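You operate a simulated robot arm through the tools that you are given. There is no shell and no other tool. Be economical: measure what you need, move in short steps, check, and stop when the job is done.

You run a simulated robot arm. Do the job below in one go: nothing can be reset, and whatever is moved stays where it is left.

JOB
The red trim on the black shell was begun in the middle. Clip it again.
Fine: free it with the red wedge at the yellow notch, never by pulling; wedge back in its holder; press the three clips one after the other, from one end. The cart's display says LOCK TRIED: the fixture stays locked.

Only the result counts: the job must be done as asked and must still hold three seconds after the hand-in. Knocking over, shifting, dropping, spilling or breaking anything else fails it.

ROBOT AND FRAMES
A 6-joint arm with a two-finger parallel gripper, fixed in place. Base frame: the origin is at the foot of the arm, x ahead of it, y to its left, z up. Readings come in mm, degrees, newtons and seconds.
With the tool pointing down near the work surface it reaches from about 240 to 640 mm from the base axis. Its first joint turns from -66.0 to 66.0 degrees. Payload 2.7 kg.
The TCP is the grasp point between the finger pads, 23 mm short of the fingertips. In the tool frame z runs along the fingers and y along their closing line. Largest opening 94 mm; finger width 38, thickness 10; the body of the gripper, 54 by 96 mm, starts 39 mm behind the TCP.
Orientation is told as [roll, pitch, yaw] about the base's x, y, z axes, in that order, counted from this pose: with the fingers straight down and closing along the base's y, the tool's x points along the base's -x, its y along +y and its z along -z.

CONTROLS
- The arm moves only by the tool play_rows. Its argument "moves" is a list of rows, each a list of 3 entries, a list of its own where there are three numbers: the opening, from 0 (shut) to 1 (fully open), then the shift along the tool's x, y, z in mm, then the turn, a rotation vector about the tool's x, y, z in degrees. In form: [[claw, [tx, ty, tz], [ax, ay, az]], ...]. A call has 1 to 10 rows; each row is the pose to reach, as a shift and turn from the pose commanded when the call began, along the tool's axes at that moment. Rows are played at 5 a second. More than 50 mm and 8.6 degrees between two rows, or a gripper value outside its range, and nothing of the call is played. Where a pose cannot be reached the arm comes as near as it can. A force on the tool above 50 N (or 10 N above the force at the start of the call, whichever is more), or a blocked arm, ends the call early, and 0.2 s more pass. The fingers move at their own pace (about 45 mm/s each) and stop on an object; they squeeze with about 28 N. The grip force told is the motor's: it shows also when the fingers shut on nothing. Time passes only in rows, and 0.2 s behind the last, so rows that repeat a pose let the fingers close. The reply holds the time, the measured pose of the TCP, the force on the tool along the base axes, the opening and the grip force, in the units named above and with some noise, and new pictures: "pictures" is both (left out), scene, wrist or none.
- Cameras (640 x 400 px; columns grow to the right, rows downward): "scene" is fixed at [52, -440, 1367.3]; the picture's right is [0.75, -0.66, 0.00], its down [-0.54, -0.61, -0.58] and it looks along [0.39, 0.43, -0.81] (base axes); focal length 214 px, centre (320, 200). "wrist" rides on the gripper at [87, 16, -74] in the tool frame; the picture's right is [-0.18, 0.98, 0.00], its down [-0.58, -0.11, -0.81] and it looks along [-0.79, -0.15, 0.59] (tool axes); focal length 243 px, centre (320, 200). There is no depth. A picture from a camera that has moved, and an enlarged one, comes with that camera's place and axes in the base frame and with its lens. The place of the scene camera against the robot may be out by one fixed shift of up to 25 mm in any direction.
- zoom(camera, box): a new picture of the part [left, top, right, bottom] of that camera's present view, enlarged. It takes no simulated time.
- hand_in(): hands the job in; it is judged then, once.

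Go step by step. Nothing tells you positions but the pictures and the camera data: compare them with the known pose of the tool, close in by small moves and look again before you grip or let go. The budget is 120 turns and 170 pictures, counting those below and the enlarged ones. Unless the task says otherwise, let go and move clear before handing in, and close with one line.

The tools are called after "Call:" by a JSON object that holds its "name" and its "arguments". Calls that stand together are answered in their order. play_rows: Moves the arm, as the interface text tells. Its arguments: {"type":"object","properties":{"moves":{"type":"array","items":{"type":"array"}},"pictures":{"type":"string","enum":["both","scene","wrist","none"]}},"required":["moves"]} The other tools are called the same way: zoom (camera, box) takes an enlarged picture of a part of a camera's view; hand_in () hands the job in.

At the start:

```text
t: 0.0
eef_pos: [340.9, 113.8, 1305.3]
ee_rot: [-0.1, -0.1, -0.1]
ft_force: [-0.6, -0.1, -0.7]
opening: 94.0
grip_force: 0.0
```

scene: 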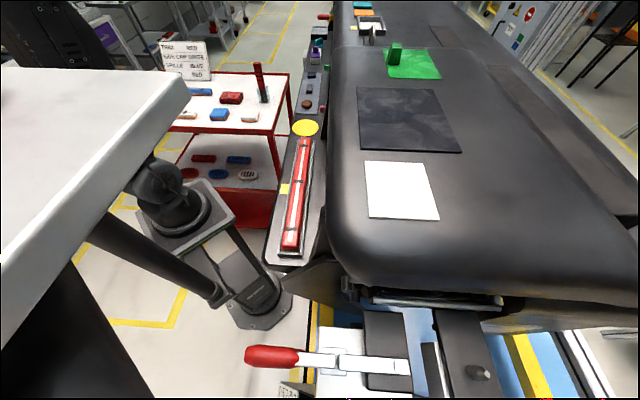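
wrist: 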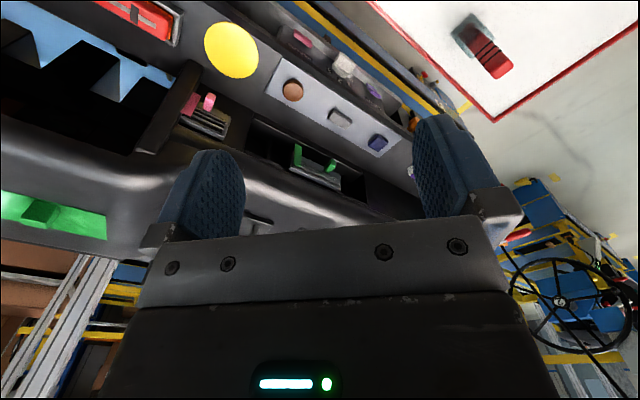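

I see the red trim on a black shell near the scene's centre, and a red wedge standing in a holder on the cart's top. I'll zoom in on both to measure.

Call:
{"name": "zoom", "arguments": {"camera": "scene", "box": [240, 110, 350, 280]}}

Call:
{"name": "zoom", "arguments": {"camera": "scene", "box": [150, 30, 310, 140]}}

Call:
{"name": "zoom", "arguments": {"camera": "wrist", "box": [380, 0, 640, 160]}}

```text
2.35 times, centred on (295, 195) of scene
camera zoom: at [52.0, -440.0, 1367.3], right [0.75, -0.66, 0.0], down [-0.54, -0.61, -0.58], along [0.39, 0.43, -0.81], focal length 505 px, centre (379, 212)
```

zoom: 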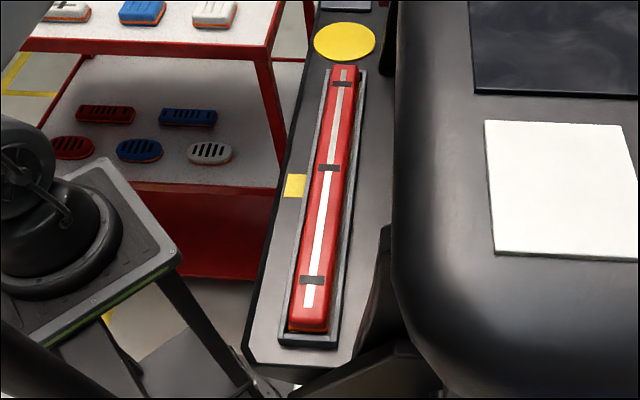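

```text
3.64 times, centred on (230, 85) of scene
camera zoom: at [52.0, -440.0, 1367.3], right [0.75, -0.66, 0.0], down [-0.54, -0.61, -0.58], along [0.39, 0.43, -0.81], focal length 780 px, centre (647, 618)
```

zoom: 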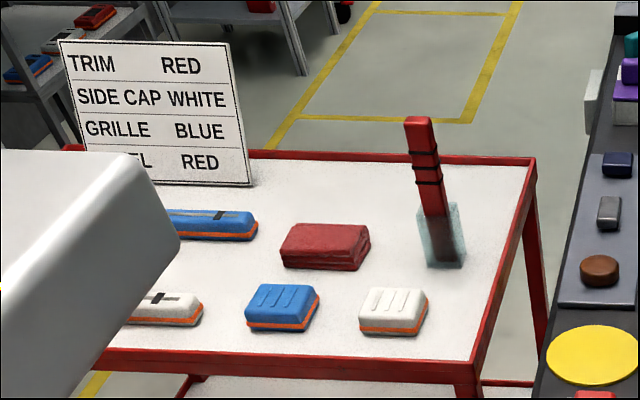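

```text
2.46 times, centred on (510, 80) of wrist
camera zoom: at [254.1, 128.6, 1380.0], right [0.18, 0.98, 0.0], down [0.58, -0.11, 0.81], along [0.79, -0.15, -0.59], focal length 597 px, centre (-148, 495)
```

zoom: 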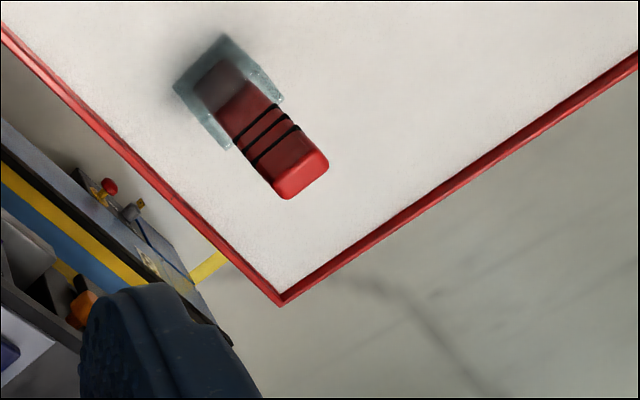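

The wedge's top seems to be near (443, 325, ~1050). I'll move over to look at it closer with the wrist camera.

Call:
{"name": "play_rows", "arguments": {"moves": [[1, [0, 45, 0], [0, 0, 0]], [1, [0, 90, 0], [0, 0, 0]], [1, [0, 135, 0], [0, 0, 0]], [1, [5, 180, 20], [0, 0, 0]], [1, [10, 215, 50], [0, 0, 0]], [1, [10, 215, 90], [0, 0, 0]], [1, [10, 215, 110], [0, 0, 0]], [1, [10, 215, 110], [0, 0, 0]]]}}

```text
t: 1.8
eef_pos: [328.4, 328.3, 1196.0]
ee_rot: [0.0, 0.0, 0.0]
ft_force: [-0.3, -0.6, -0.2]
opening: 93.8
grip_force: 0.0
camera wrist: at [241.9, 343.3, 1270.3], right [0.18, 0.98, 0.0], down [0.58, -0.11, 0.81], along [0.79, -0.15, -0.59], focal length 243 px, centre (320, 200)
```

scene: 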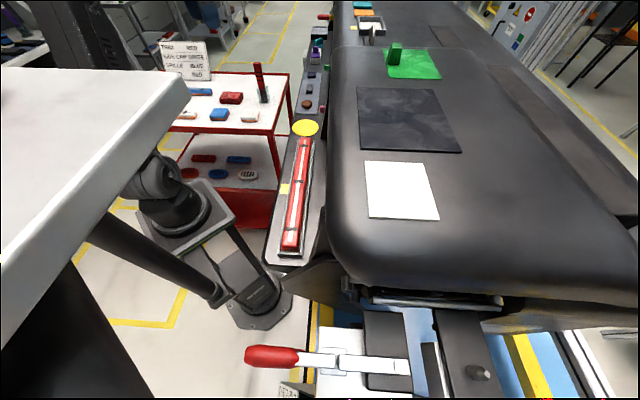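
wrist: 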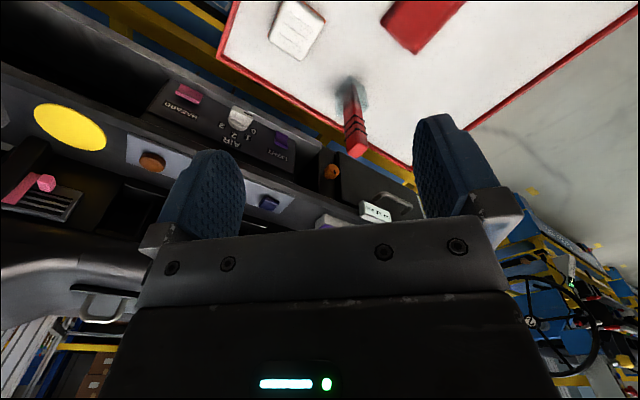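

The wedge stands upright near (468, 350), from z≈880 to ≈1028. I'll zoom in for its orientation and size.

Call:
{"name": "zoom", "arguments": {"camera": "wrist", "box": [290, 60, 420, 170]}}

Call:
{"name": "zoom", "arguments": {"camera": "scene", "box": [240, 50, 290, 110]}}

Call:
{"name": "zoom", "arguments": {"camera": "scene", "box": [265, 130, 325, 190]}}

Call:
{"name": "zoom", "arguments": {"camera": "scene", "box": [265, 180, 325, 260]}}

```text
3.64 times, centred on (355, 115) of wrist
camera zoom: at [241.9, 343.3, 1270.3], right [0.18, 0.98, 0.0], down [0.58, -0.11, 0.81], along [0.79, -0.15, -0.59], focal length 882 px, centre (193, 509)
```

zoom: 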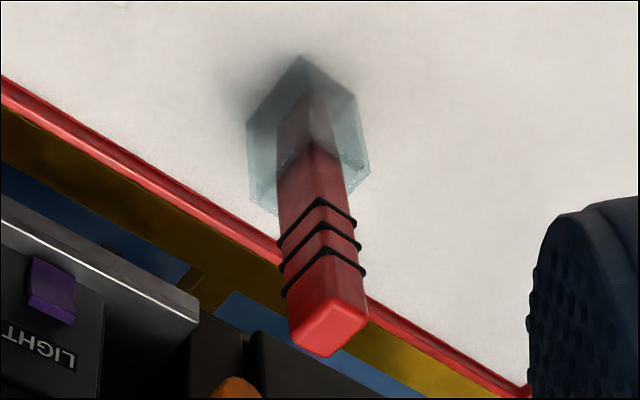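

```text
6.67 times, centred on (265, 80) of scene
camera zoom: at [52.1, -440.0, 1367.3], right [0.75, -0.66, 0.0], down [-0.54, -0.61, -0.58], along [0.39, 0.43, -0.81], focal length 1430 px, centre (687, 1000)
```

zoom: 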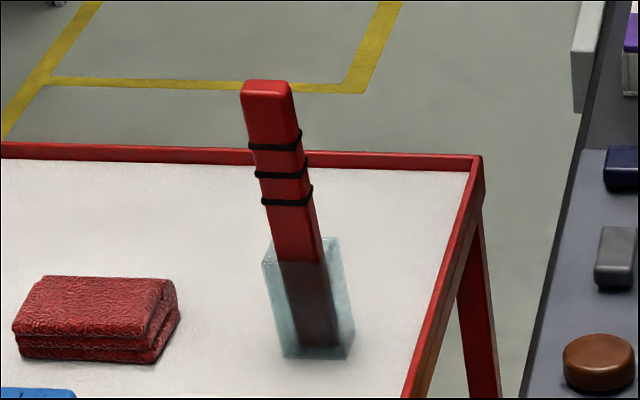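

```text
6.67 times, centred on (295, 160) of scene
camera zoom: at [52.1, -440.0, 1367.3], right [0.75, -0.66, 0.0], down [-0.54, -0.61, -0.58], along [0.39, 0.43, -0.81], focal length 1430 px, centre (487, 467)
```

zoom: 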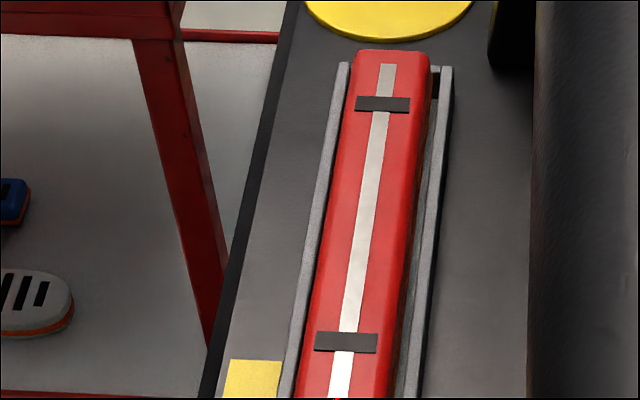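

```text
5.00 times, centred on (295, 220) of scene
camera zoom: at [52.1, -440.0, 1367.3], right [0.75, -0.66, 0.0], down [-0.54, -0.61, -0.58], along [0.39, 0.43, -0.81], focal length 1072 px, centre (445, 100)
```

zoom: 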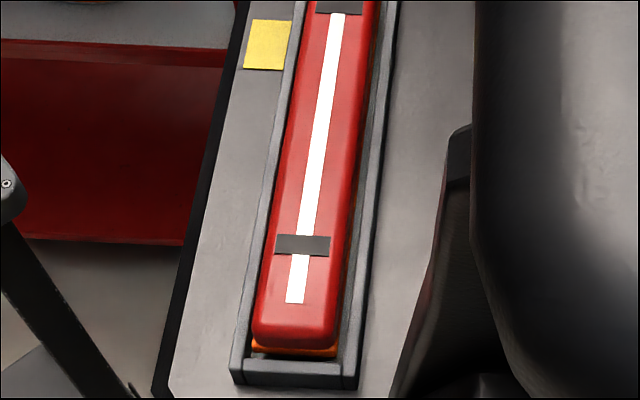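

The wedge's section is about 22×18 mm. Before choosing a grip I'll go and look at the trim and the yellow notch up close.

Call:
{"name": "play_rows", "arguments": {"moves": [[1, [0, -45, 0], [0, 0, 5]], [1, [0, -90, 0], [0, 0, 10]], [1, [0, -135, 0], [0, 0, 15]], [1, [0, -180, 0], [0, 0, 20]], [1, [0, -225, 0], [0, 0, 25]], [1, [0, -270, 0], [0, 0, 30]], [1, [0, -315, 0], [0, 0, 35]], [1, [0, -345, 0], [0, 0, 40]], [1, [10, -385, 0], [0, 0, 45]], [1, [40, -410, 0], [0, 0, 45]]], "pictures": "wrist"}}

```text
t: 4.0
eef_pos: [290.7, -81.7, 1197.0]
ee_rot: [0.0, 0.0, -45.0]
ft_force: [-0.3, -0.8, -0.2]
opening: 94.1
grip_force: 0.0
camera wrist: at [242.4, -11.3, 1272.3], right [0.82, 0.57, 0.0], down [0.33, -0.49, 0.81], along [0.46, -0.66, -0.59], focal length 243 px, centre (320, 200)
```

wrist: 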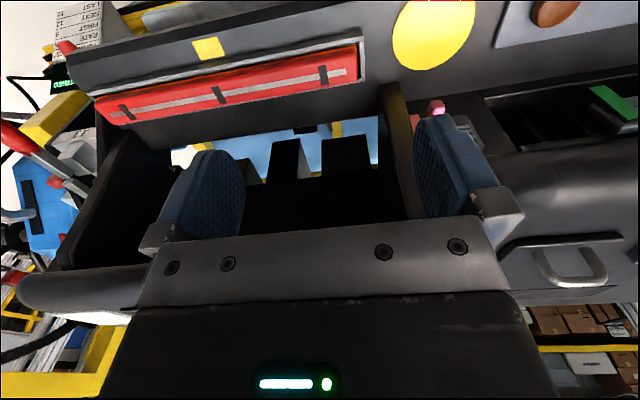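

The trim lies on the ledge at about z≈1000, running from about (343,-85) to (122,-302), with the notch near (212,-164). I'll zoom in on the trim, the notch and the sign.

Call:
{"name": "zoom", "arguments": {"camera": "wrist", "box": [40, 0, 140, 60]}}

Call:
{"name": "zoom", "arguments": {"camera": "wrist", "box": [160, 20, 280, 120]}}

Call:
{"name": "zoom", "arguments": {"camera": "wrist", "box": [260, 20, 380, 120]}}

Call:
{"name": "zoom", "arguments": {"camera": "wrist", "box": [70, 50, 190, 150]}}

```text
6.40 times, centred on (90, 30) of wrist
camera zoom: at [242.4, -11.3, 1272.3], right [0.82, 0.57, 0.0], down [0.33, -0.49, 0.81], along [0.46, -0.66, -0.59], focal length 1553 px, centre (1792, 1288)
```

zoom: 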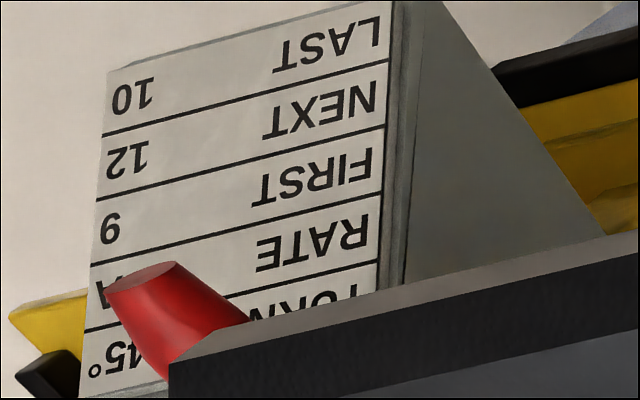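

```text
4.00 times, centred on (220, 70) of wrist
camera zoom: at [242.4, -11.3, 1272.3], right [0.82, 0.57, 0.0], down [0.33, -0.49, 0.81], along [0.46, -0.66, -0.59], focal length 970 px, centre (720, 720)
```

zoom: 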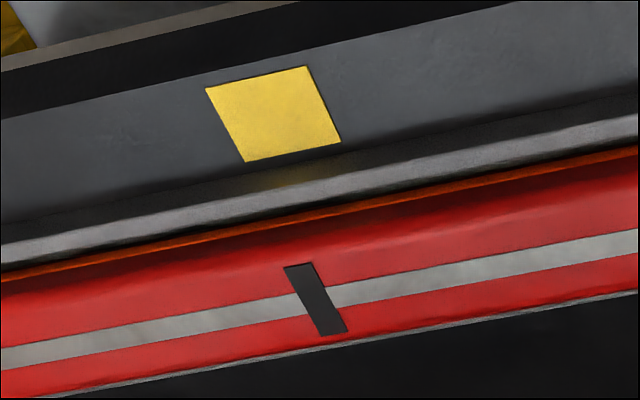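

```text
4.00 times, centred on (320, 70) of wrist
camera zoom: at [242.4, -11.3, 1272.3], right [0.82, 0.57, 0.0], down [0.33, -0.49, 0.81], along [0.46, -0.66, -0.59], focal length 970 px, centre (320, 720)
```

zoom: 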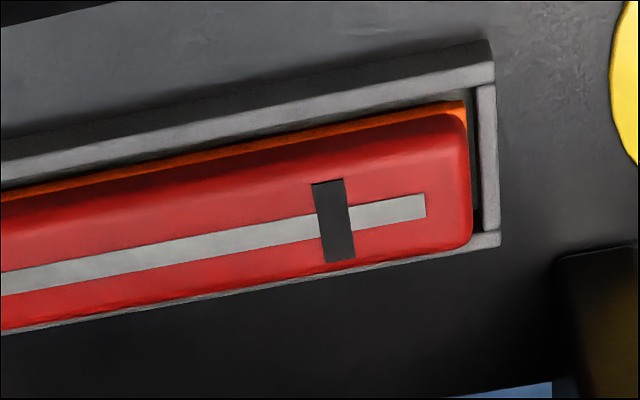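

```text
4.00 times, centred on (130, 100) of wrist
camera zoom: at [242.4, -11.3, 1272.3], right [0.82, 0.57, 0.0], down [0.33, -0.49, 0.81], along [0.46, -0.66, -0.59], focal length 970 px, centre (1080, 600)
```

zoom: 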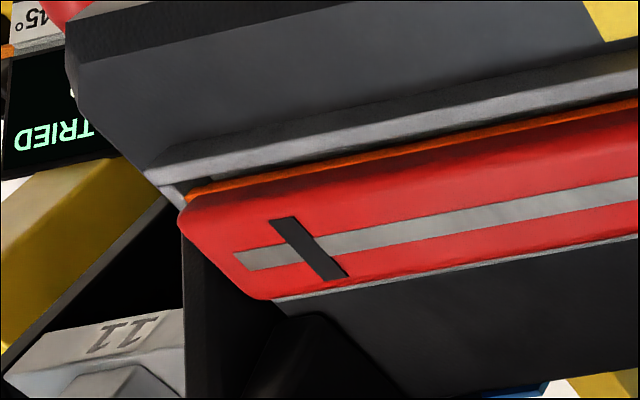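

The other sign belongs to something else; the cart's display reads "LOCK TRIED", so I leave the lock alone. I'll go lower and look at the notch side of the trim.

Call:
{"name": "play_rows", "arguments": {"moves": [[1, [0, -10, 40], [0, 0, 0]], [1, [5, -25, 85], [0, 0, 0]], [1, [5, -28, 115], [0, 0, 0]], [1, [5, -28, 115], [0, 0, 0]]], "pictures": "wrist"}}

```text
t: 5.0
eef_pos: [267.2, -95.9, 1080.2]
ee_rot: [0.1, 0.0, -45.0]
ft_force: [-0.1, -0.1, -0.1]
opening: 94.2
grip_force: 0.1
camera wrist: at [217.2, -25.0, 1155.6], right [0.82, 0.57, 0.0], down [0.33, -0.49, 0.81], along [0.46, -0.66, -0.59], focal length 243 px, centre (320, 200)
```

wrist: 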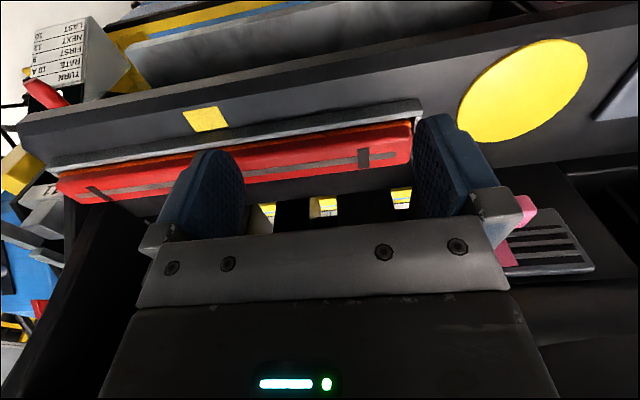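

Call:
{"name": "zoom", "arguments": {"camera": "wrist", "box": [140, 90, 260, 170]}}

Call:
{"name": "zoom", "arguments": {"camera": "wrist", "box": [330, 80, 450, 180]}}

Call:
{"name": "zoom", "arguments": {"camera": "wrist", "box": [40, 130, 160, 230]}}

```text
5.00 times, centred on (200, 130) of wrist
camera zoom: at [217.2, -25.0, 1155.6], right [0.82, 0.57, 0.0], down [0.33, -0.49, 0.81], along [0.46, -0.66, -0.59], focal length 1213 px, centre (920, 550)
```

zoom: 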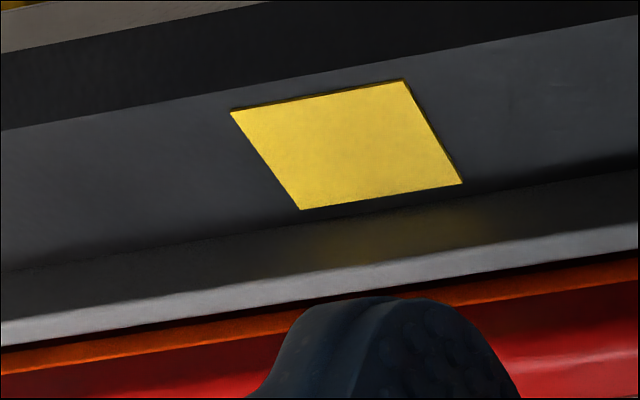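

```text
4.00 times, centred on (390, 130) of wrist
camera zoom: at [217.2, -25.0, 1155.6], right [0.82, 0.57, 0.0], down [0.33, -0.49, 0.81], along [0.46, -0.66, -0.59], focal length 970 px, centre (40, 480)
```

zoom: 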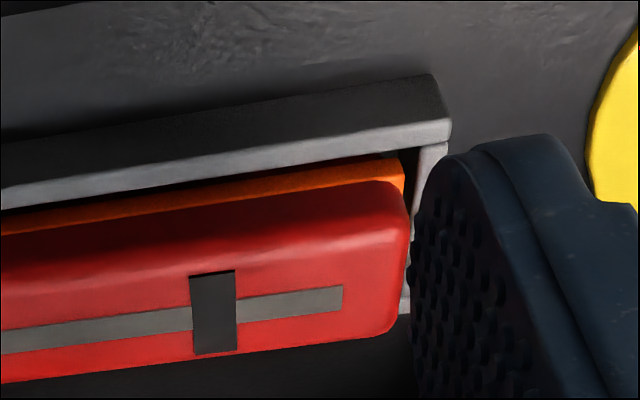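

```text
4.00 times, centred on (100, 180) of wrist
camera zoom: at [217.2, -25.0, 1155.6], right [0.82, 0.57, 0.0], down [0.33, -0.49, 0.81], along [0.46, -0.66, -0.59], focal length 970 px, centre (1200, 280)
```

zoom: 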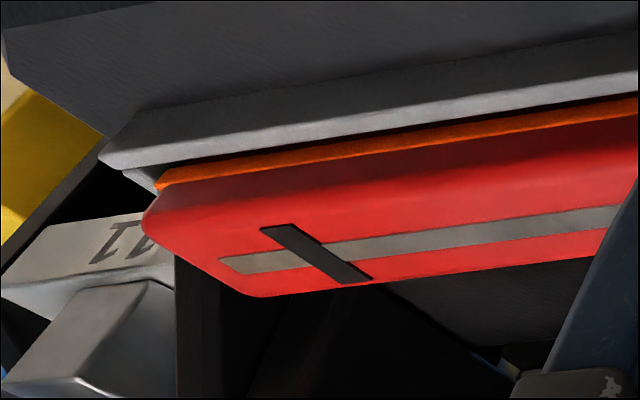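

The ledge is at z≈998 with the notch at about (211,-165). The clips are near (317,-111), (235,-196) and (152,-281) at z≈1020, so the trim runs along 45°. Now I'll go to a hover behind the wedge.

Call:
{"name": "play_rows", "arguments": {"moves": [[1, [0, 0, -45], [0, 0, 0]], [1, [0, 10, -90], [0, 0, 0]], [1, [20, 40, -120], [0, 0, 0]], [1, [45, 80, -120], [0, 0, 0]], [1, [70, 120, -120], [0, 0, 0]], [1, [95, 162, -120], [0, 0, 0]], [1, [120, 205, -120], [0, 0, 0]], [1, [145, 247, -120], [0, 0, 0]], [1, [170, 290, -120], [0, 0, 0]], [1, [190, 330, -120], [0, 0, 0]]], "pictures": "none"}}

Call:
{"name": "play_rows", "arguments": {"moves": [[1, [25, 40, 0], [0, 0, 0]], [1, [50, 75, 0], [0, 0, 0]], [1, [75, 105, 30], [0, 0, 0]], [1, [93, 127, 65], [0, 0, 0]], [1, [93, 127, 80], [0, 0, 0]], [1, [93, 127, 80], [0, 0, 0]]], "pictures": "wrist"}}

```text
t: 7.2
eef_pos: [367.3, 273.0, 1195.1]
ee_rot: [0.1, 0.1, -45.0]
ft_force: [0.1, -0.1, -0.7]
opening: 94.1
grip_force: 0.1
```

```text
t: 8.6
eef_pos: [389.6, 429.3, 1121.1]
ee_rot: [0.0, -0.1, -45.0]
ft_force: [0.4, 0.5, 0.0]
opening: 94.0
grip_force: 0.0
camera wrist: at [339.7, 500.3, 1196.3], right [0.82, 0.57, 0.0], down [0.33, -0.49, 0.81], along [0.46, -0.66, -0.59], focal length 243 px, centre (320, 200)
```

wrist: 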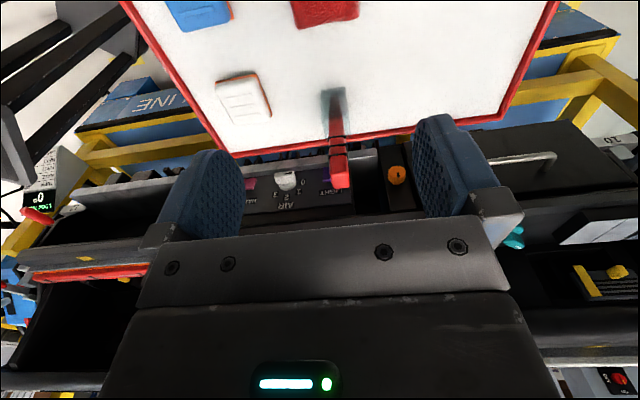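

Call:
{"name": "zoom", "arguments": {"camera": "wrist", "box": [290, 70, 390, 200]}}

```text
3.08 times, centred on (340, 135) of wrist
camera zoom: at [339.7, 500.3, 1196.3], right [0.82, 0.57, 0.0], down [0.33, -0.49, 0.81], along [0.46, -0.66, -0.59], focal length 746 px, centre (258, 400)
```

zoom: 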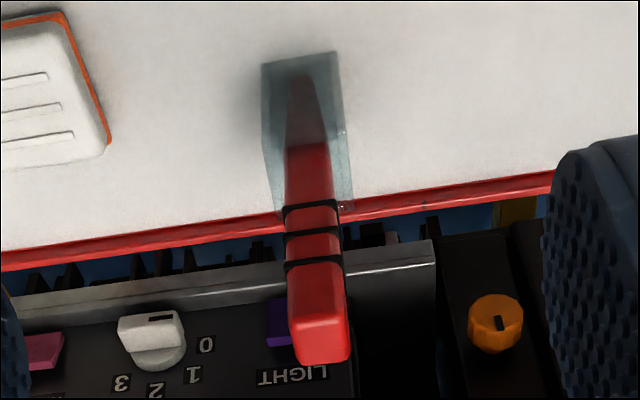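

The wedge's top centre is at about (469, 353), its faces nearly in line with the tool. I'll move over it and look before lowering.

Call:
{"name": "play_rows", "arguments": {"moves": [[1, [-40, 1, 0], [0, 0, -1]], [1, [-80, 1.5, 0], [0, 0, -1.5]], [1, [-110, 1.7, 0], [0, 0, -1.5]], [1, [-110, 1.7, 40], [0, 0, -1.5]], [1, [-110, 1.7, 50], [0, 0, -1.5]], [1, [-110, 1.7, 50], [0, 0, -1.5]]]}}

```text
t: 10.0
eef_pos: [470.1, 351.6, 1070.4]
ee_rot: [0.2, 0.0, -43.5]
ft_force: [-0.6, -1.4, 0.8]
opening: 93.7
grip_force: 0.1
camera wrist: at [418.4, 422.2, 1145.4], right [0.81, 0.59, 0.0], down [0.35, -0.48, 0.81], along [0.47, -0.65, -0.59], focal length 243 px, centre (320, 200)
```

scene: 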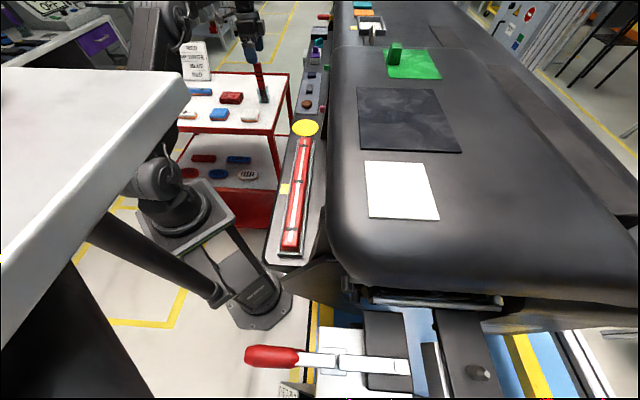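
wrist: 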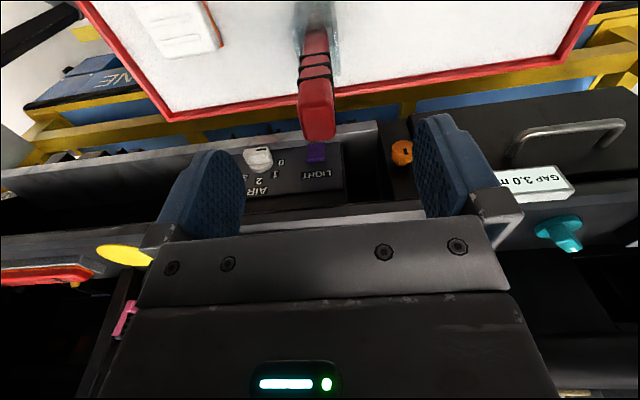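

The wedge's top is right under the TCP (about (468, 351)). I'll lower to z≈1002 and close.

Call:
{"name": "play_rows", "arguments": {"moves": [[1, [1.5, 0, 35], [0, 0, 0]], [1, [1.5, -1, 60], [0, 0, 0]], [1, [1.5, -1, 68], [0, 0, 0]], [1, [1.5, -1, 68], [0, 0, 0]]], "pictures": "wrist"}}

```text
t: 11.0
eef_pos: [466.4, 353.1, 1001.9]
ee_rot: [0.2, 0.0, -43.5]
ft_force: [0.2, 0.0, -0.4]
opening: 94.0
grip_force: 0.1
camera wrist: at [415.0, 422.0, 1077.6], right [0.81, 0.59, 0.0], down [0.35, -0.48, 0.81], along [0.47, -0.65, -0.59], focal length 243 px, centre (320, 200)
```

wrist: 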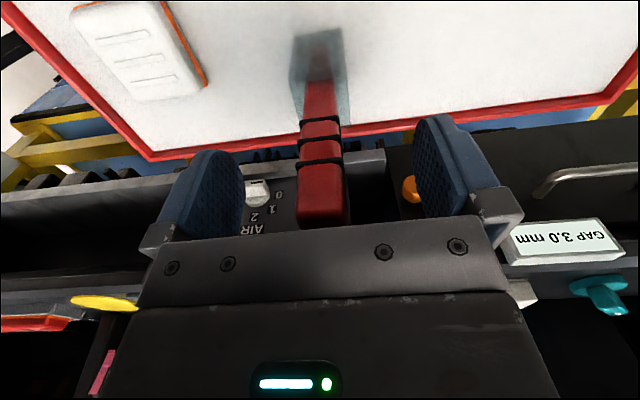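

The wedge is between the fingers; I'll close on it.

Call:
{"name": "play_rows", "arguments": {"moves": [[0.4, [0, 0, 0], [0, 0, 0]], [0.0, [0, 0, 0], [0, 0, 0]], [0.0, [0, 0, 0], [0, 0, 0]], [0.0, [0, 0, 0], [0, 0, 0]], [0.0, [0, 0, 0], [0, 0, 0]], [0.0, [0, 0, 0], [0, 0, 0]]], "pictures": "wrist"}}

```text
t: 12.4
eef_pos: [465.9, 352.0, 1003.6]
ee_rot: [0.1, -0.1, -43.4]
ft_force: [-0.6, -0.7, 0.9]
opening: 19.8
grip_force: 27.8
camera wrist: at [414.9, 422.0, 1077.8], right [0.81, 0.59, 0.0], down [0.35, -0.48, 0.81], along [0.47, -0.65, -0.59], focal length 243 px, centre (320, 200)
```

wrist: 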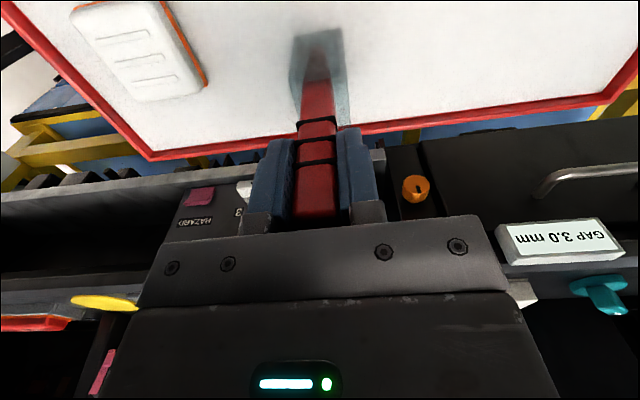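

Gripped at about 20 mm. I'll lift straight up out of the holder (grip pose ≈ (466, 352.5, 1002.5), yaw -43.5).

Call:
{"name": "play_rows", "arguments": {"moves": [[0.0, [0, 0, -20], [0, 0, 0]], [0.0, [0, 0, -50], [0, 0, 0]], [0.0, [0, 0, -90], [0, 0, 0]], [0.0, [0, 0, -130], [0, 0, 0]], [0.0, [0, 0, -170], [0, 0, 0]], [0.0, [0, 0, -170], [0, 0, 0]]]}}

```text
t: 13.8
eef_pos: [458.9, 345.8, 1168.4]
ee_rot: [0.1, 0.0, -43.4]
ft_force: [0.4, 0.1, -0.8]
opening: 19.6
grip_force: 28.5
out of reach, approached as far as the arm can: row 5, 6
camera wrist: at [408.5, 415.5, 1243.5], right [0.81, 0.59, 0.0], down [0.35, -0.48, 0.81], along [0.47, -0.65, -0.59], focal length 243 px, centre (320, 200)
```

scene: 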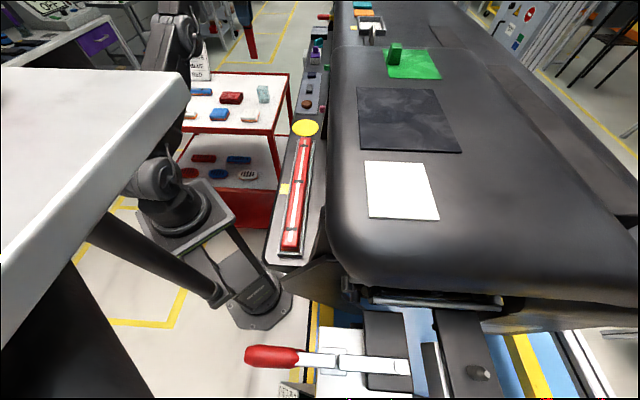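
wrist: 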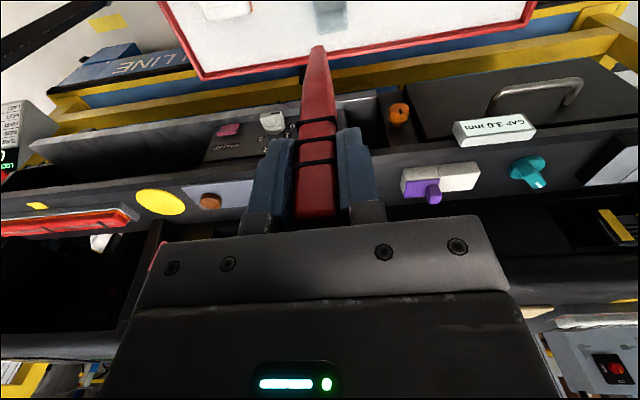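

The wedge is out of its holder. Zooming on its tip and the empty holder.

Call:
{"name": "zoom", "arguments": {"camera": "wrist", "box": [270, 0, 380, 130]}}

Call:
{"name": "zoom", "arguments": {"camera": "scene", "box": [220, 0, 290, 110]}}

```text
3.08 times, centred on (325, 65) of wrist
camera zoom: at [408.5, 415.5, 1243.5], right [0.81, 0.59, 0.0], down [0.35, -0.48, 0.81], along [0.47, -0.65, -0.59], focal length 746 px, centre (305, 615)
```

zoom: 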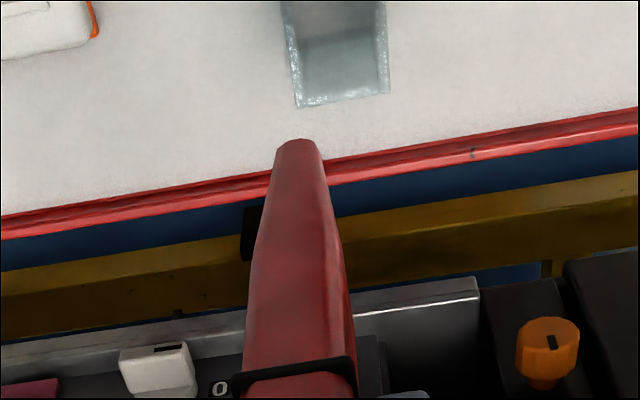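

```text
3.64 times, centred on (255, 55) of scene
camera zoom: at [52.0, -440.0, 1367.3], right [0.75, -0.66, 0.0], down [-0.54, -0.61, -0.58], along [0.39, 0.43, -0.81], focal length 780 px, centre (556, 727)
```

zoom: 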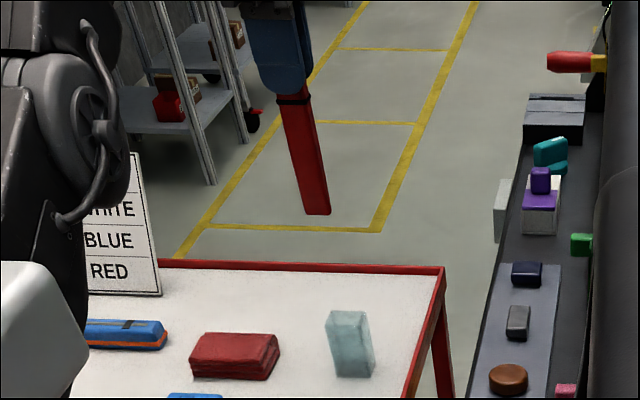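

The wedge tapers along its narrow side to a fairly blunt tip, about 118 mm below the TCP. I'll carry it back, high and on the robot's side of the ledge, towards the notch.

Call:
{"name": "play_rows", "arguments": {"moves": [[0, [5, -45, -15], [0, 0, 0]], [0, [8, -90, -30], [0, 0, 0]], [0, [12, -130, -45], [0, 0, 0]], [0, [14, -159, -55], [0, 0, 0]], [0, [-20, -193, -55], [0, 0, 0]], [0, [-55, -227, -55], [0, 0, 0]], [0, [-90, -260, -55], [0, 0, 0]], [0, [-125, -294, -55], [0, 0, 0]], [0, [-158, -326, -55], [0, 0, 0]], [0, [-158, -326, -55], [0, 0, 0]]], "pictures": "scene"}}

```text
t: 16.0
eef_pos: [350.1, -0.5, 1225.4]
ee_rot: [0.1, 0.0, -43.4]
ft_force: [0.0, 0.0, -0.7]
opening: 19.6
grip_force: 28.0
```

scene: 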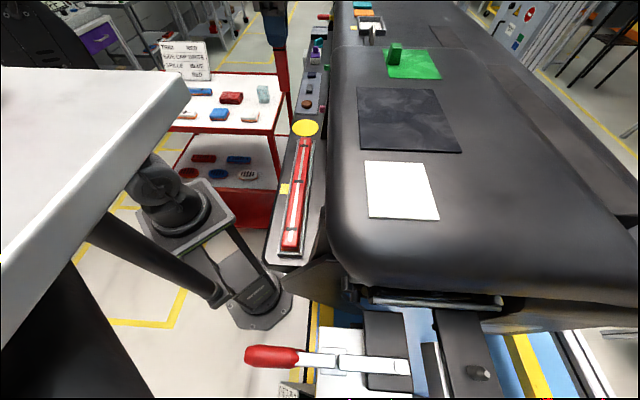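

Next I'll turn the tool by 90° so the wedge's narrow edge lies along the trim, while moving above the notch.

Call:
{"name": "play_rows", "arguments": {"moves": [[0, [-2, -20, 0], [0, 0, 8.5]], [0, [-4, -45, 0], [0, 0, 17]], [0, [-6, -70, 0], [0, 0, 25.5]], [0, [-8, -95, 0], [0, 0, 34]], [0, [-10, -120, 0], [0, 0, 42.5]], [0, [-12, -145, 5], [0, 0, 51]], [0, [-14, -170, 10], [0, 0, 59.5]], [0, [-16, -190, 15], [0, 0, 68]], [0, [-17, -210, 20], [0, 0, 76.5]], [0, [-17, -215, 25], [0, 0, 85]]], "pictures": "none"}}

Call:
{"name": "play_rows", "arguments": {"moves": [[0, [0, 0, 0], [0, 0, 5.8]], [0, [0, 0, 0], [0, 0, 5.8]]], "pictures": "both"}}

```text
t: 18.2
eef_pos: [214.9, -168.7, 1197.3]
ee_rot: [0.0, 0.0, -128.7]
ft_force: [-0.7, 0.3, -1.1]
opening: 19.3
grip_force: 28.1
```

```text
t: 18.8
eef_pos: [214.6, -168.7, 1197.5]
ee_rot: [-0.1, 0.1, -134.3]
ft_force: [0.5, 1.2, -0.1]
opening: 19.4
grip_force: 28.2
camera wrist: at [288.0, -119.6, 1272.6], right [0.57, -0.82, 0.0], down [-0.48, -0.34, 0.81], along [-0.66, -0.46, -0.59], focal length 243 px, centre (320, 200)
```

scene: 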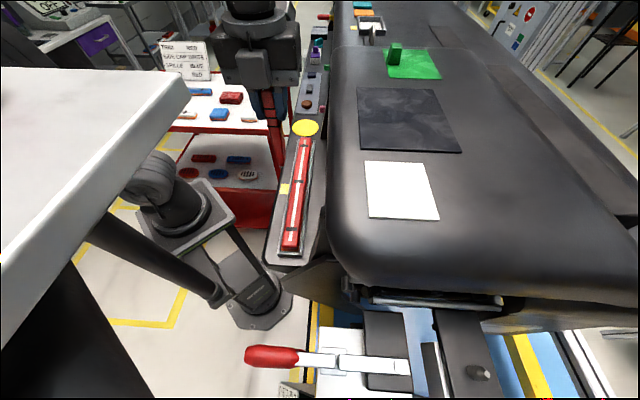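
wrist: 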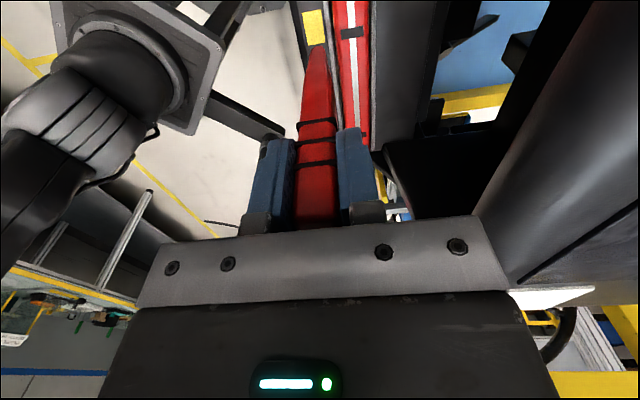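

Good view along the trim. I'll lower the wedge to just above the yellow patch, shifted slightly outward, and look.

Call:
{"name": "play_rows", "arguments": {"moves": [[0, [0, -3, 20], [0, 0, 0]], [0, [0, -5, 45], [0, 0, 0]], [0, [0, -5, 62], [0, 0, 0]], [0, [0, -5, 62], [0, 0, 0]]], "pictures": "both"}}

Call:
{"name": "zoom", "arguments": {"camera": "wrist", "box": [260, 0, 400, 140]}}

Call:
{"name": "zoom", "arguments": {"camera": "scene", "box": [255, 130, 335, 230]}}

```text
t: 19.8
eef_pos: [213.3, -165.3, 1134.6]
ee_rot: [-0.1, 0.1, -134.2]
ft_force: [-0.1, -0.6, -0.4]
opening: 19.6
grip_force: 28.1
camera wrist: at [285.6, -115.0, 1209.2], right [0.58, -0.82, 0.0], down [-0.48, -0.34, 0.81], along [-0.66, -0.46, -0.59], focal length 243 px, centre (320, 200)
```

scene: 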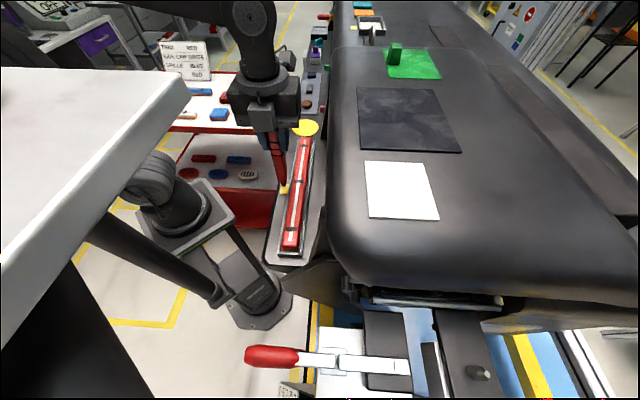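
wrist: 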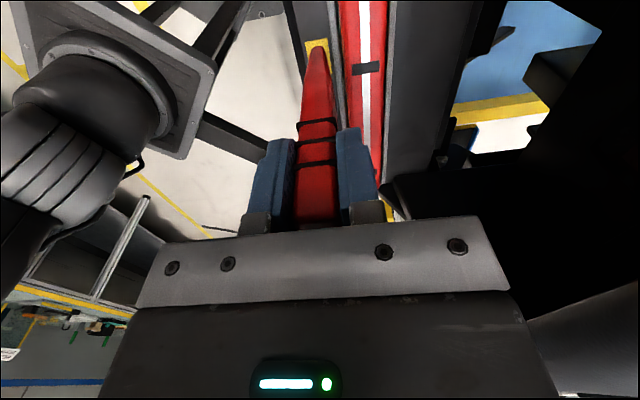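

```text
2.86 times, centred on (330, 70) of wrist
camera zoom: at [285.6, -115.0, 1209.2], right [0.58, -0.82, 0.0], down [-0.48, -0.34, 0.81], along [-0.66, -0.46, -0.59], focal length 693 px, centre (291, 571)
```

zoom: 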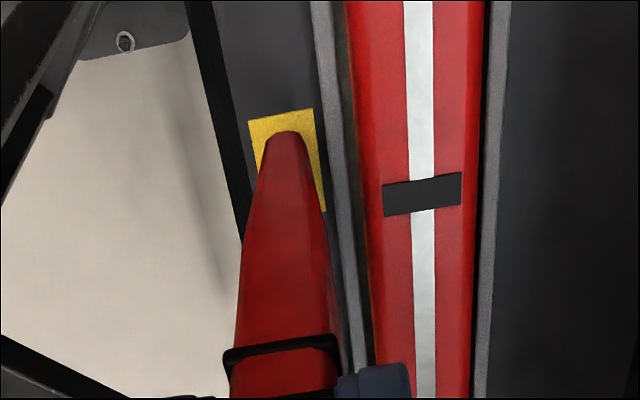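

```text
4.00 times, centred on (295, 180) of scene
camera zoom: at [52.1, -440.0, 1367.3], right [0.75, -0.66, 0.0], down [-0.54, -0.61, -0.58], along [0.39, 0.43, -0.81], focal length 858 px, centre (420, 280)
```

zoom: 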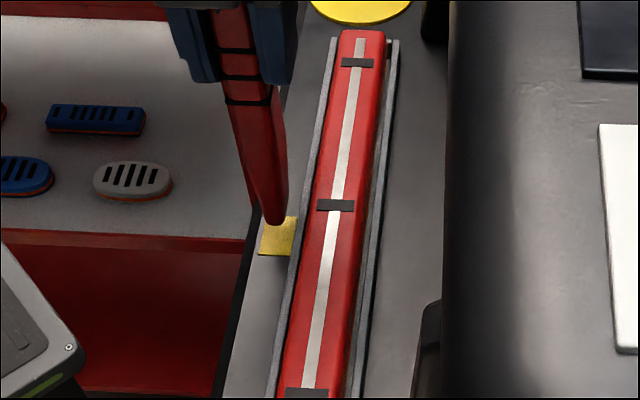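

The tip is poised over the yellow patch. I'll lower it slowly until it touches and watch the force.

Call:
{"name": "play_rows", "arguments": {"moves": [[0, [0, 0, 6], [0, 0, 0]], [0, [0, 0, 10], [0, 0, 0]], [0, [0, 0, 13], [0, 0, 0]], [0, [0, 0, 13], [0, 0, 0]]], "pictures": "both"}}

Call:
{"name": "zoom", "arguments": {"camera": "scene", "box": [270, 160, 320, 210]}}

```text
t: 20.8
eef_pos: [213.0, -164.5, 1122.6]
ee_rot: [0.0, 0.2, -134.4]
ft_force: [0.7, 0.3, 0.7]
opening: 19.5
grip_force: 27.8
camera wrist: at [284.7, -115.1, 1197.7], right [0.58, -0.82, 0.0], down [-0.48, -0.34, 0.81], along [-0.66, -0.46, -0.59], focal length 243 px, centre (320, 200)
```

scene: 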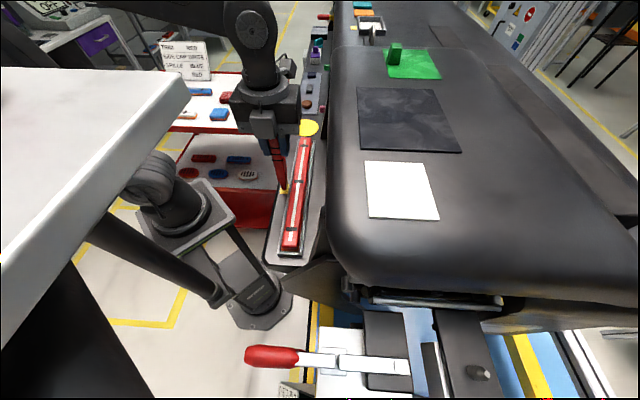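
wrist: 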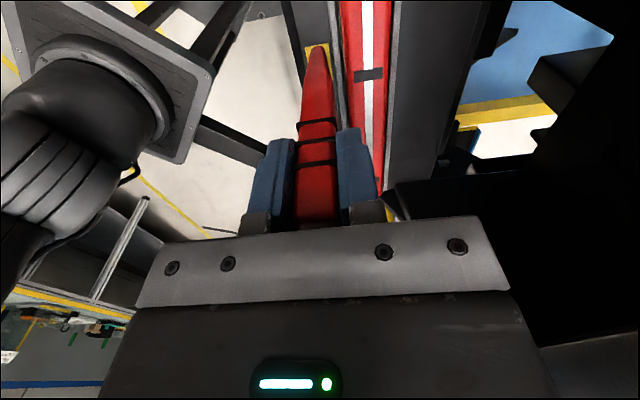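

```text
8.00 times, centred on (295, 185) of scene
camera zoom: at [52.1, -440.0, 1367.3], right [0.75, -0.66, 0.0], down [-0.54, -0.61, -0.58], along [0.39, 0.43, -0.81], focal length 1716 px, centre (520, 320)
```

zoom: 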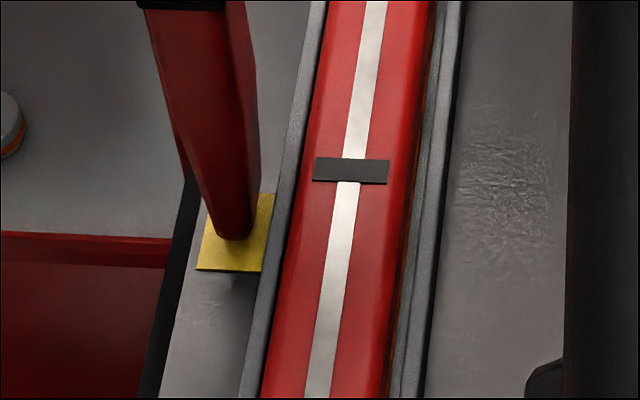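

No contact yet. A bit lower.

Call:
{"name": "play_rows", "arguments": {"moves": [[0, [0, 0, 3], [0, 0, 0]], [0, [0, 0, 5], [0, 0, 0]], [0, [0, 0, 6.5], [0, 0, 0]], [0, [0, 0, 6.5], [0, 0, 0]]], "pictures": "none"}}

Call:
{"name": "zoom", "arguments": {"camera": "scene", "box": [270, 160, 320, 210]}}

```text
t: 21.8
eef_pos: [212.0, -164.4, 1118.4]
ee_rot: [0.2, 0.1, -134.2]
ft_force: [-2.3, 3.1, 20.8]
opening: 19.7
grip_force: 27.7
```

```text
8.00 times, centred on (295, 185) of scene
camera zoom: at [51.9, -439.7, 1367.4], right [0.75, -0.66, 0.0], down [-0.54, -0.61, -0.58], along [0.39, 0.43, -0.81], focal length 1716 px, centre (520, 320)
```

zoom: 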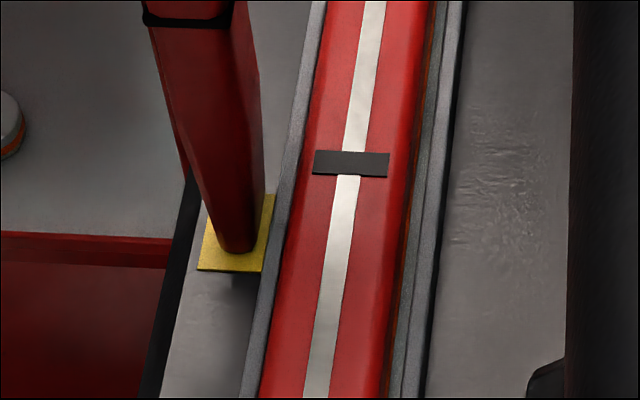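

The tip touches with ~20 N, and the trim appears to have moved up a little. I'll look at everything.

Call:
{"name": "zoom", "arguments": {"camera": "scene", "box": [240, 110, 350, 280]}}

Call:
{"name": "zoom", "arguments": {"camera": "wrist", "box": [260, 0, 400, 140]}}

```text
2.35 times, centred on (295, 195) of scene
camera zoom: at [51.9, -439.7, 1367.4], right [0.75, -0.66, 0.0], down [-0.54, -0.61, -0.58], along [0.39, 0.43, -0.81], focal length 505 px, centre (379, 212)
```

zoom: 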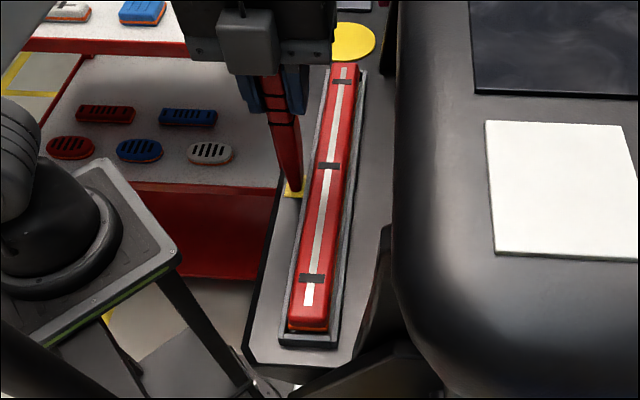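

```text
2.86 times, centred on (330, 70) of wrist
camera zoom: at [284.6, -115.5, 1192.3], right [0.58, -0.82, 0.0], down [-0.49, -0.34, 0.81], along [-0.66, -0.46, -0.59], focal length 693 px, centre (291, 571)
```

zoom: 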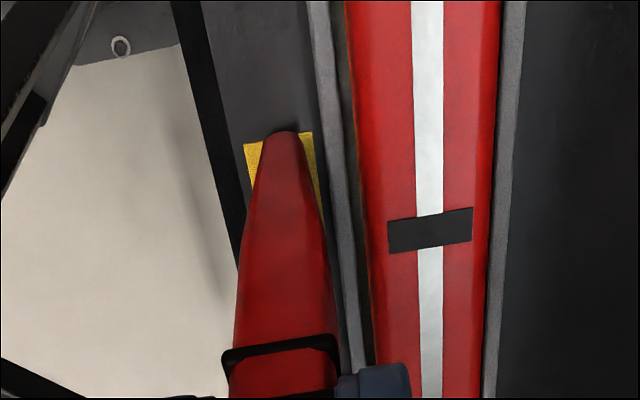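

Call:
{"name": "zoom", "arguments": {"camera": "scene", "box": [265, 130, 325, 190]}}

Call:
{"name": "zoom", "arguments": {"camera": "scene", "box": [265, 180, 325, 260]}}

```text
6.67 times, centred on (295, 160) of scene
camera zoom: at [51.9, -439.7, 1367.4], right [0.75, -0.66, 0.0], down [-0.54, -0.61, -0.58], along [0.39, 0.43, -0.81], focal length 1430 px, centre (487, 467)
```

zoom: 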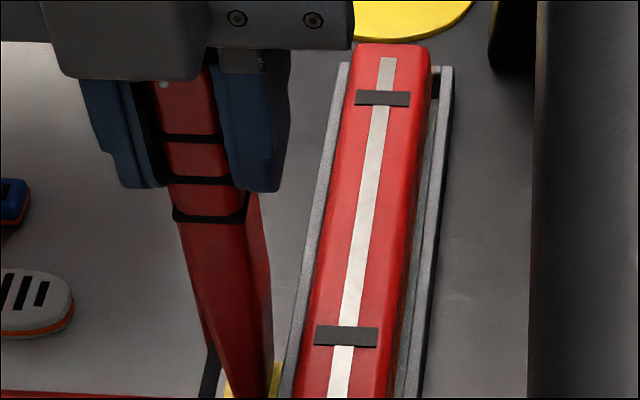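

```text
5.00 times, centred on (295, 220) of scene
camera zoom: at [51.9, -439.7, 1367.4], right [0.75, -0.66, 0.0], down [-0.54, -0.61, -0.58], along [0.39, 0.43, -0.81], focal length 1072 px, centre (445, 100)
```

zoom: 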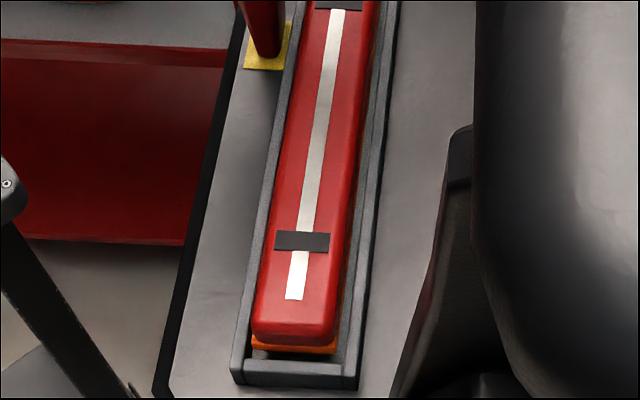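

The whole trim rose evenly by about 2 mm, so it's free. I'll lift the wedge and check that the trim stays up.

Call:
{"name": "play_rows", "arguments": {"moves": [[0, [0, 0, -10], [0, 0, 0]], [0, [0, 0, -40], [0, 0, 0]], [0, [0, 0, -75], [0, 0, 0]], [0, [0, 0, -100], [0, 0, 0]], [0, [0, 0, -100], [0, 0, 0]]], "pictures": "both"}}

Call:
{"name": "zoom", "arguments": {"camera": "scene", "box": [265, 130, 325, 190]}}

Call:
{"name": "zoom", "arguments": {"camera": "wrist", "box": [260, 0, 400, 180]}}

```text
t: 23.0
eef_pos: [213.0, -166.0, 1216.5]
ee_rot: [-0.1, -0.1, -134.2]
ft_force: [-0.2, 0.1, 0.2]
opening: 19.3
grip_force: 28.3
camera wrist: at [286.3, -116.4, 1292.4], right [0.58, -0.82, 0.0], down [-0.48, -0.34, 0.81], along [-0.66, -0.46, -0.59], focal length 243 px, centre (320, 200)
```

scene: 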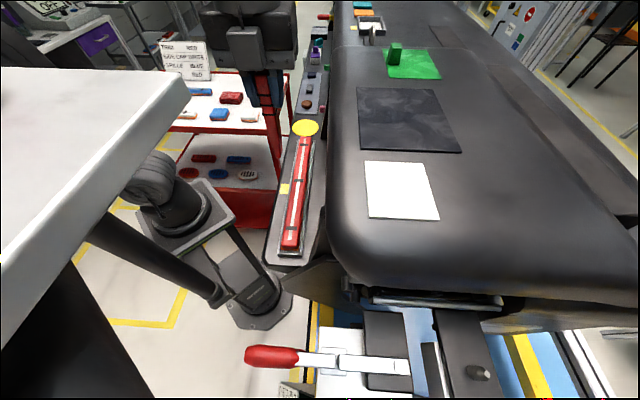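
wrist: 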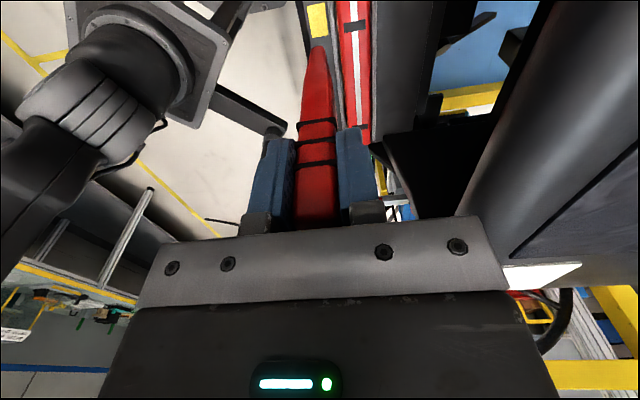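

```text
6.67 times, centred on (295, 160) of scene
camera zoom: at [52.1, -440.0, 1367.3], right [0.75, -0.66, 0.0], down [-0.54, -0.61, -0.58], along [0.39, 0.43, -0.81], focal length 1430 px, centre (487, 467)
```

zoom: 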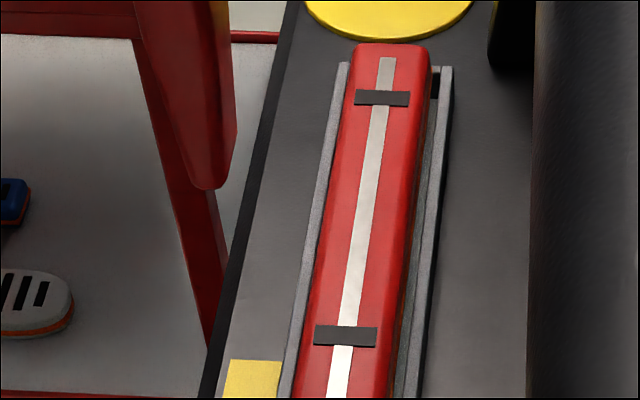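

```text
2.22 times, centred on (330, 90) of wrist
camera zoom: at [286.3, -116.4, 1292.4], right [0.58, -0.82, 0.0], down [-0.48, -0.34, 0.81], along [-0.66, -0.46, -0.59], focal length 539 px, centre (298, 444)
```

zoom: 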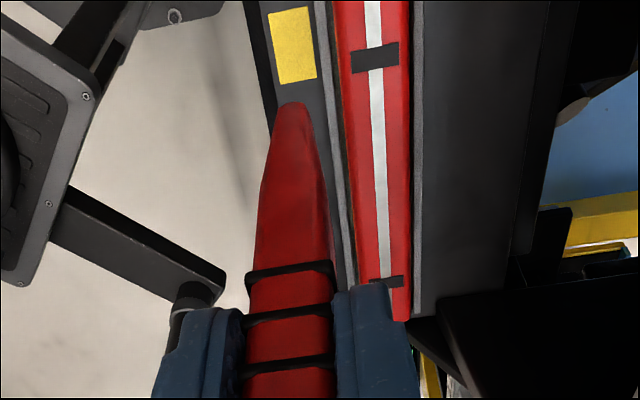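

The trim stays free. Now I'll take the wedge back to its holder, turning back on the way.

Call:
{"name": "play_rows", "arguments": {"moves": [[0, [10, 0, -5], [0, 0, -8.5]], [0, [30, -2, -10], [0, 0, -17]], [0, [55, -5, -10], [0, 0, -25.5]], [0, [80, -7, -10], [0, 0, -34]], [0, [105, -9, -10], [0, 0, -42.5]], [0, [130, -11, -10], [0, 0, -51]], [0, [155, -13, -10], [0, 0, -59.5]], [0, [175, -15, -10], [0, 0, -68]], [0, [195, -17, -10], [0, 0, -76.5]], [0, [214, -17, -10], [0, 0, -85]]], "pictures": "none"}}

Call:
{"name": "play_rows", "arguments": {"moves": [[0, [0, 0, 0], [0, 0, -5.7]], [0, [0, 0, 0], [0, 0, -5.7]]], "pictures": "none"}}

```text
t: 25.2
eef_pos: [349.5, 1.0, 1228.4]
ee_rot: [0.1, 0.1, -49.0]
ft_force: [-0.3, -0.8, -0.2]
opening: 19.4
grip_force: 28.2
```

```text
t: 25.8
eef_pos: [349.5, 1.4, 1226.4]
ee_rot: [0.1, -0.1, -43.5]
ft_force: [0.3, 0.1, -0.8]
opening: 19.5
grip_force: 28.4
```

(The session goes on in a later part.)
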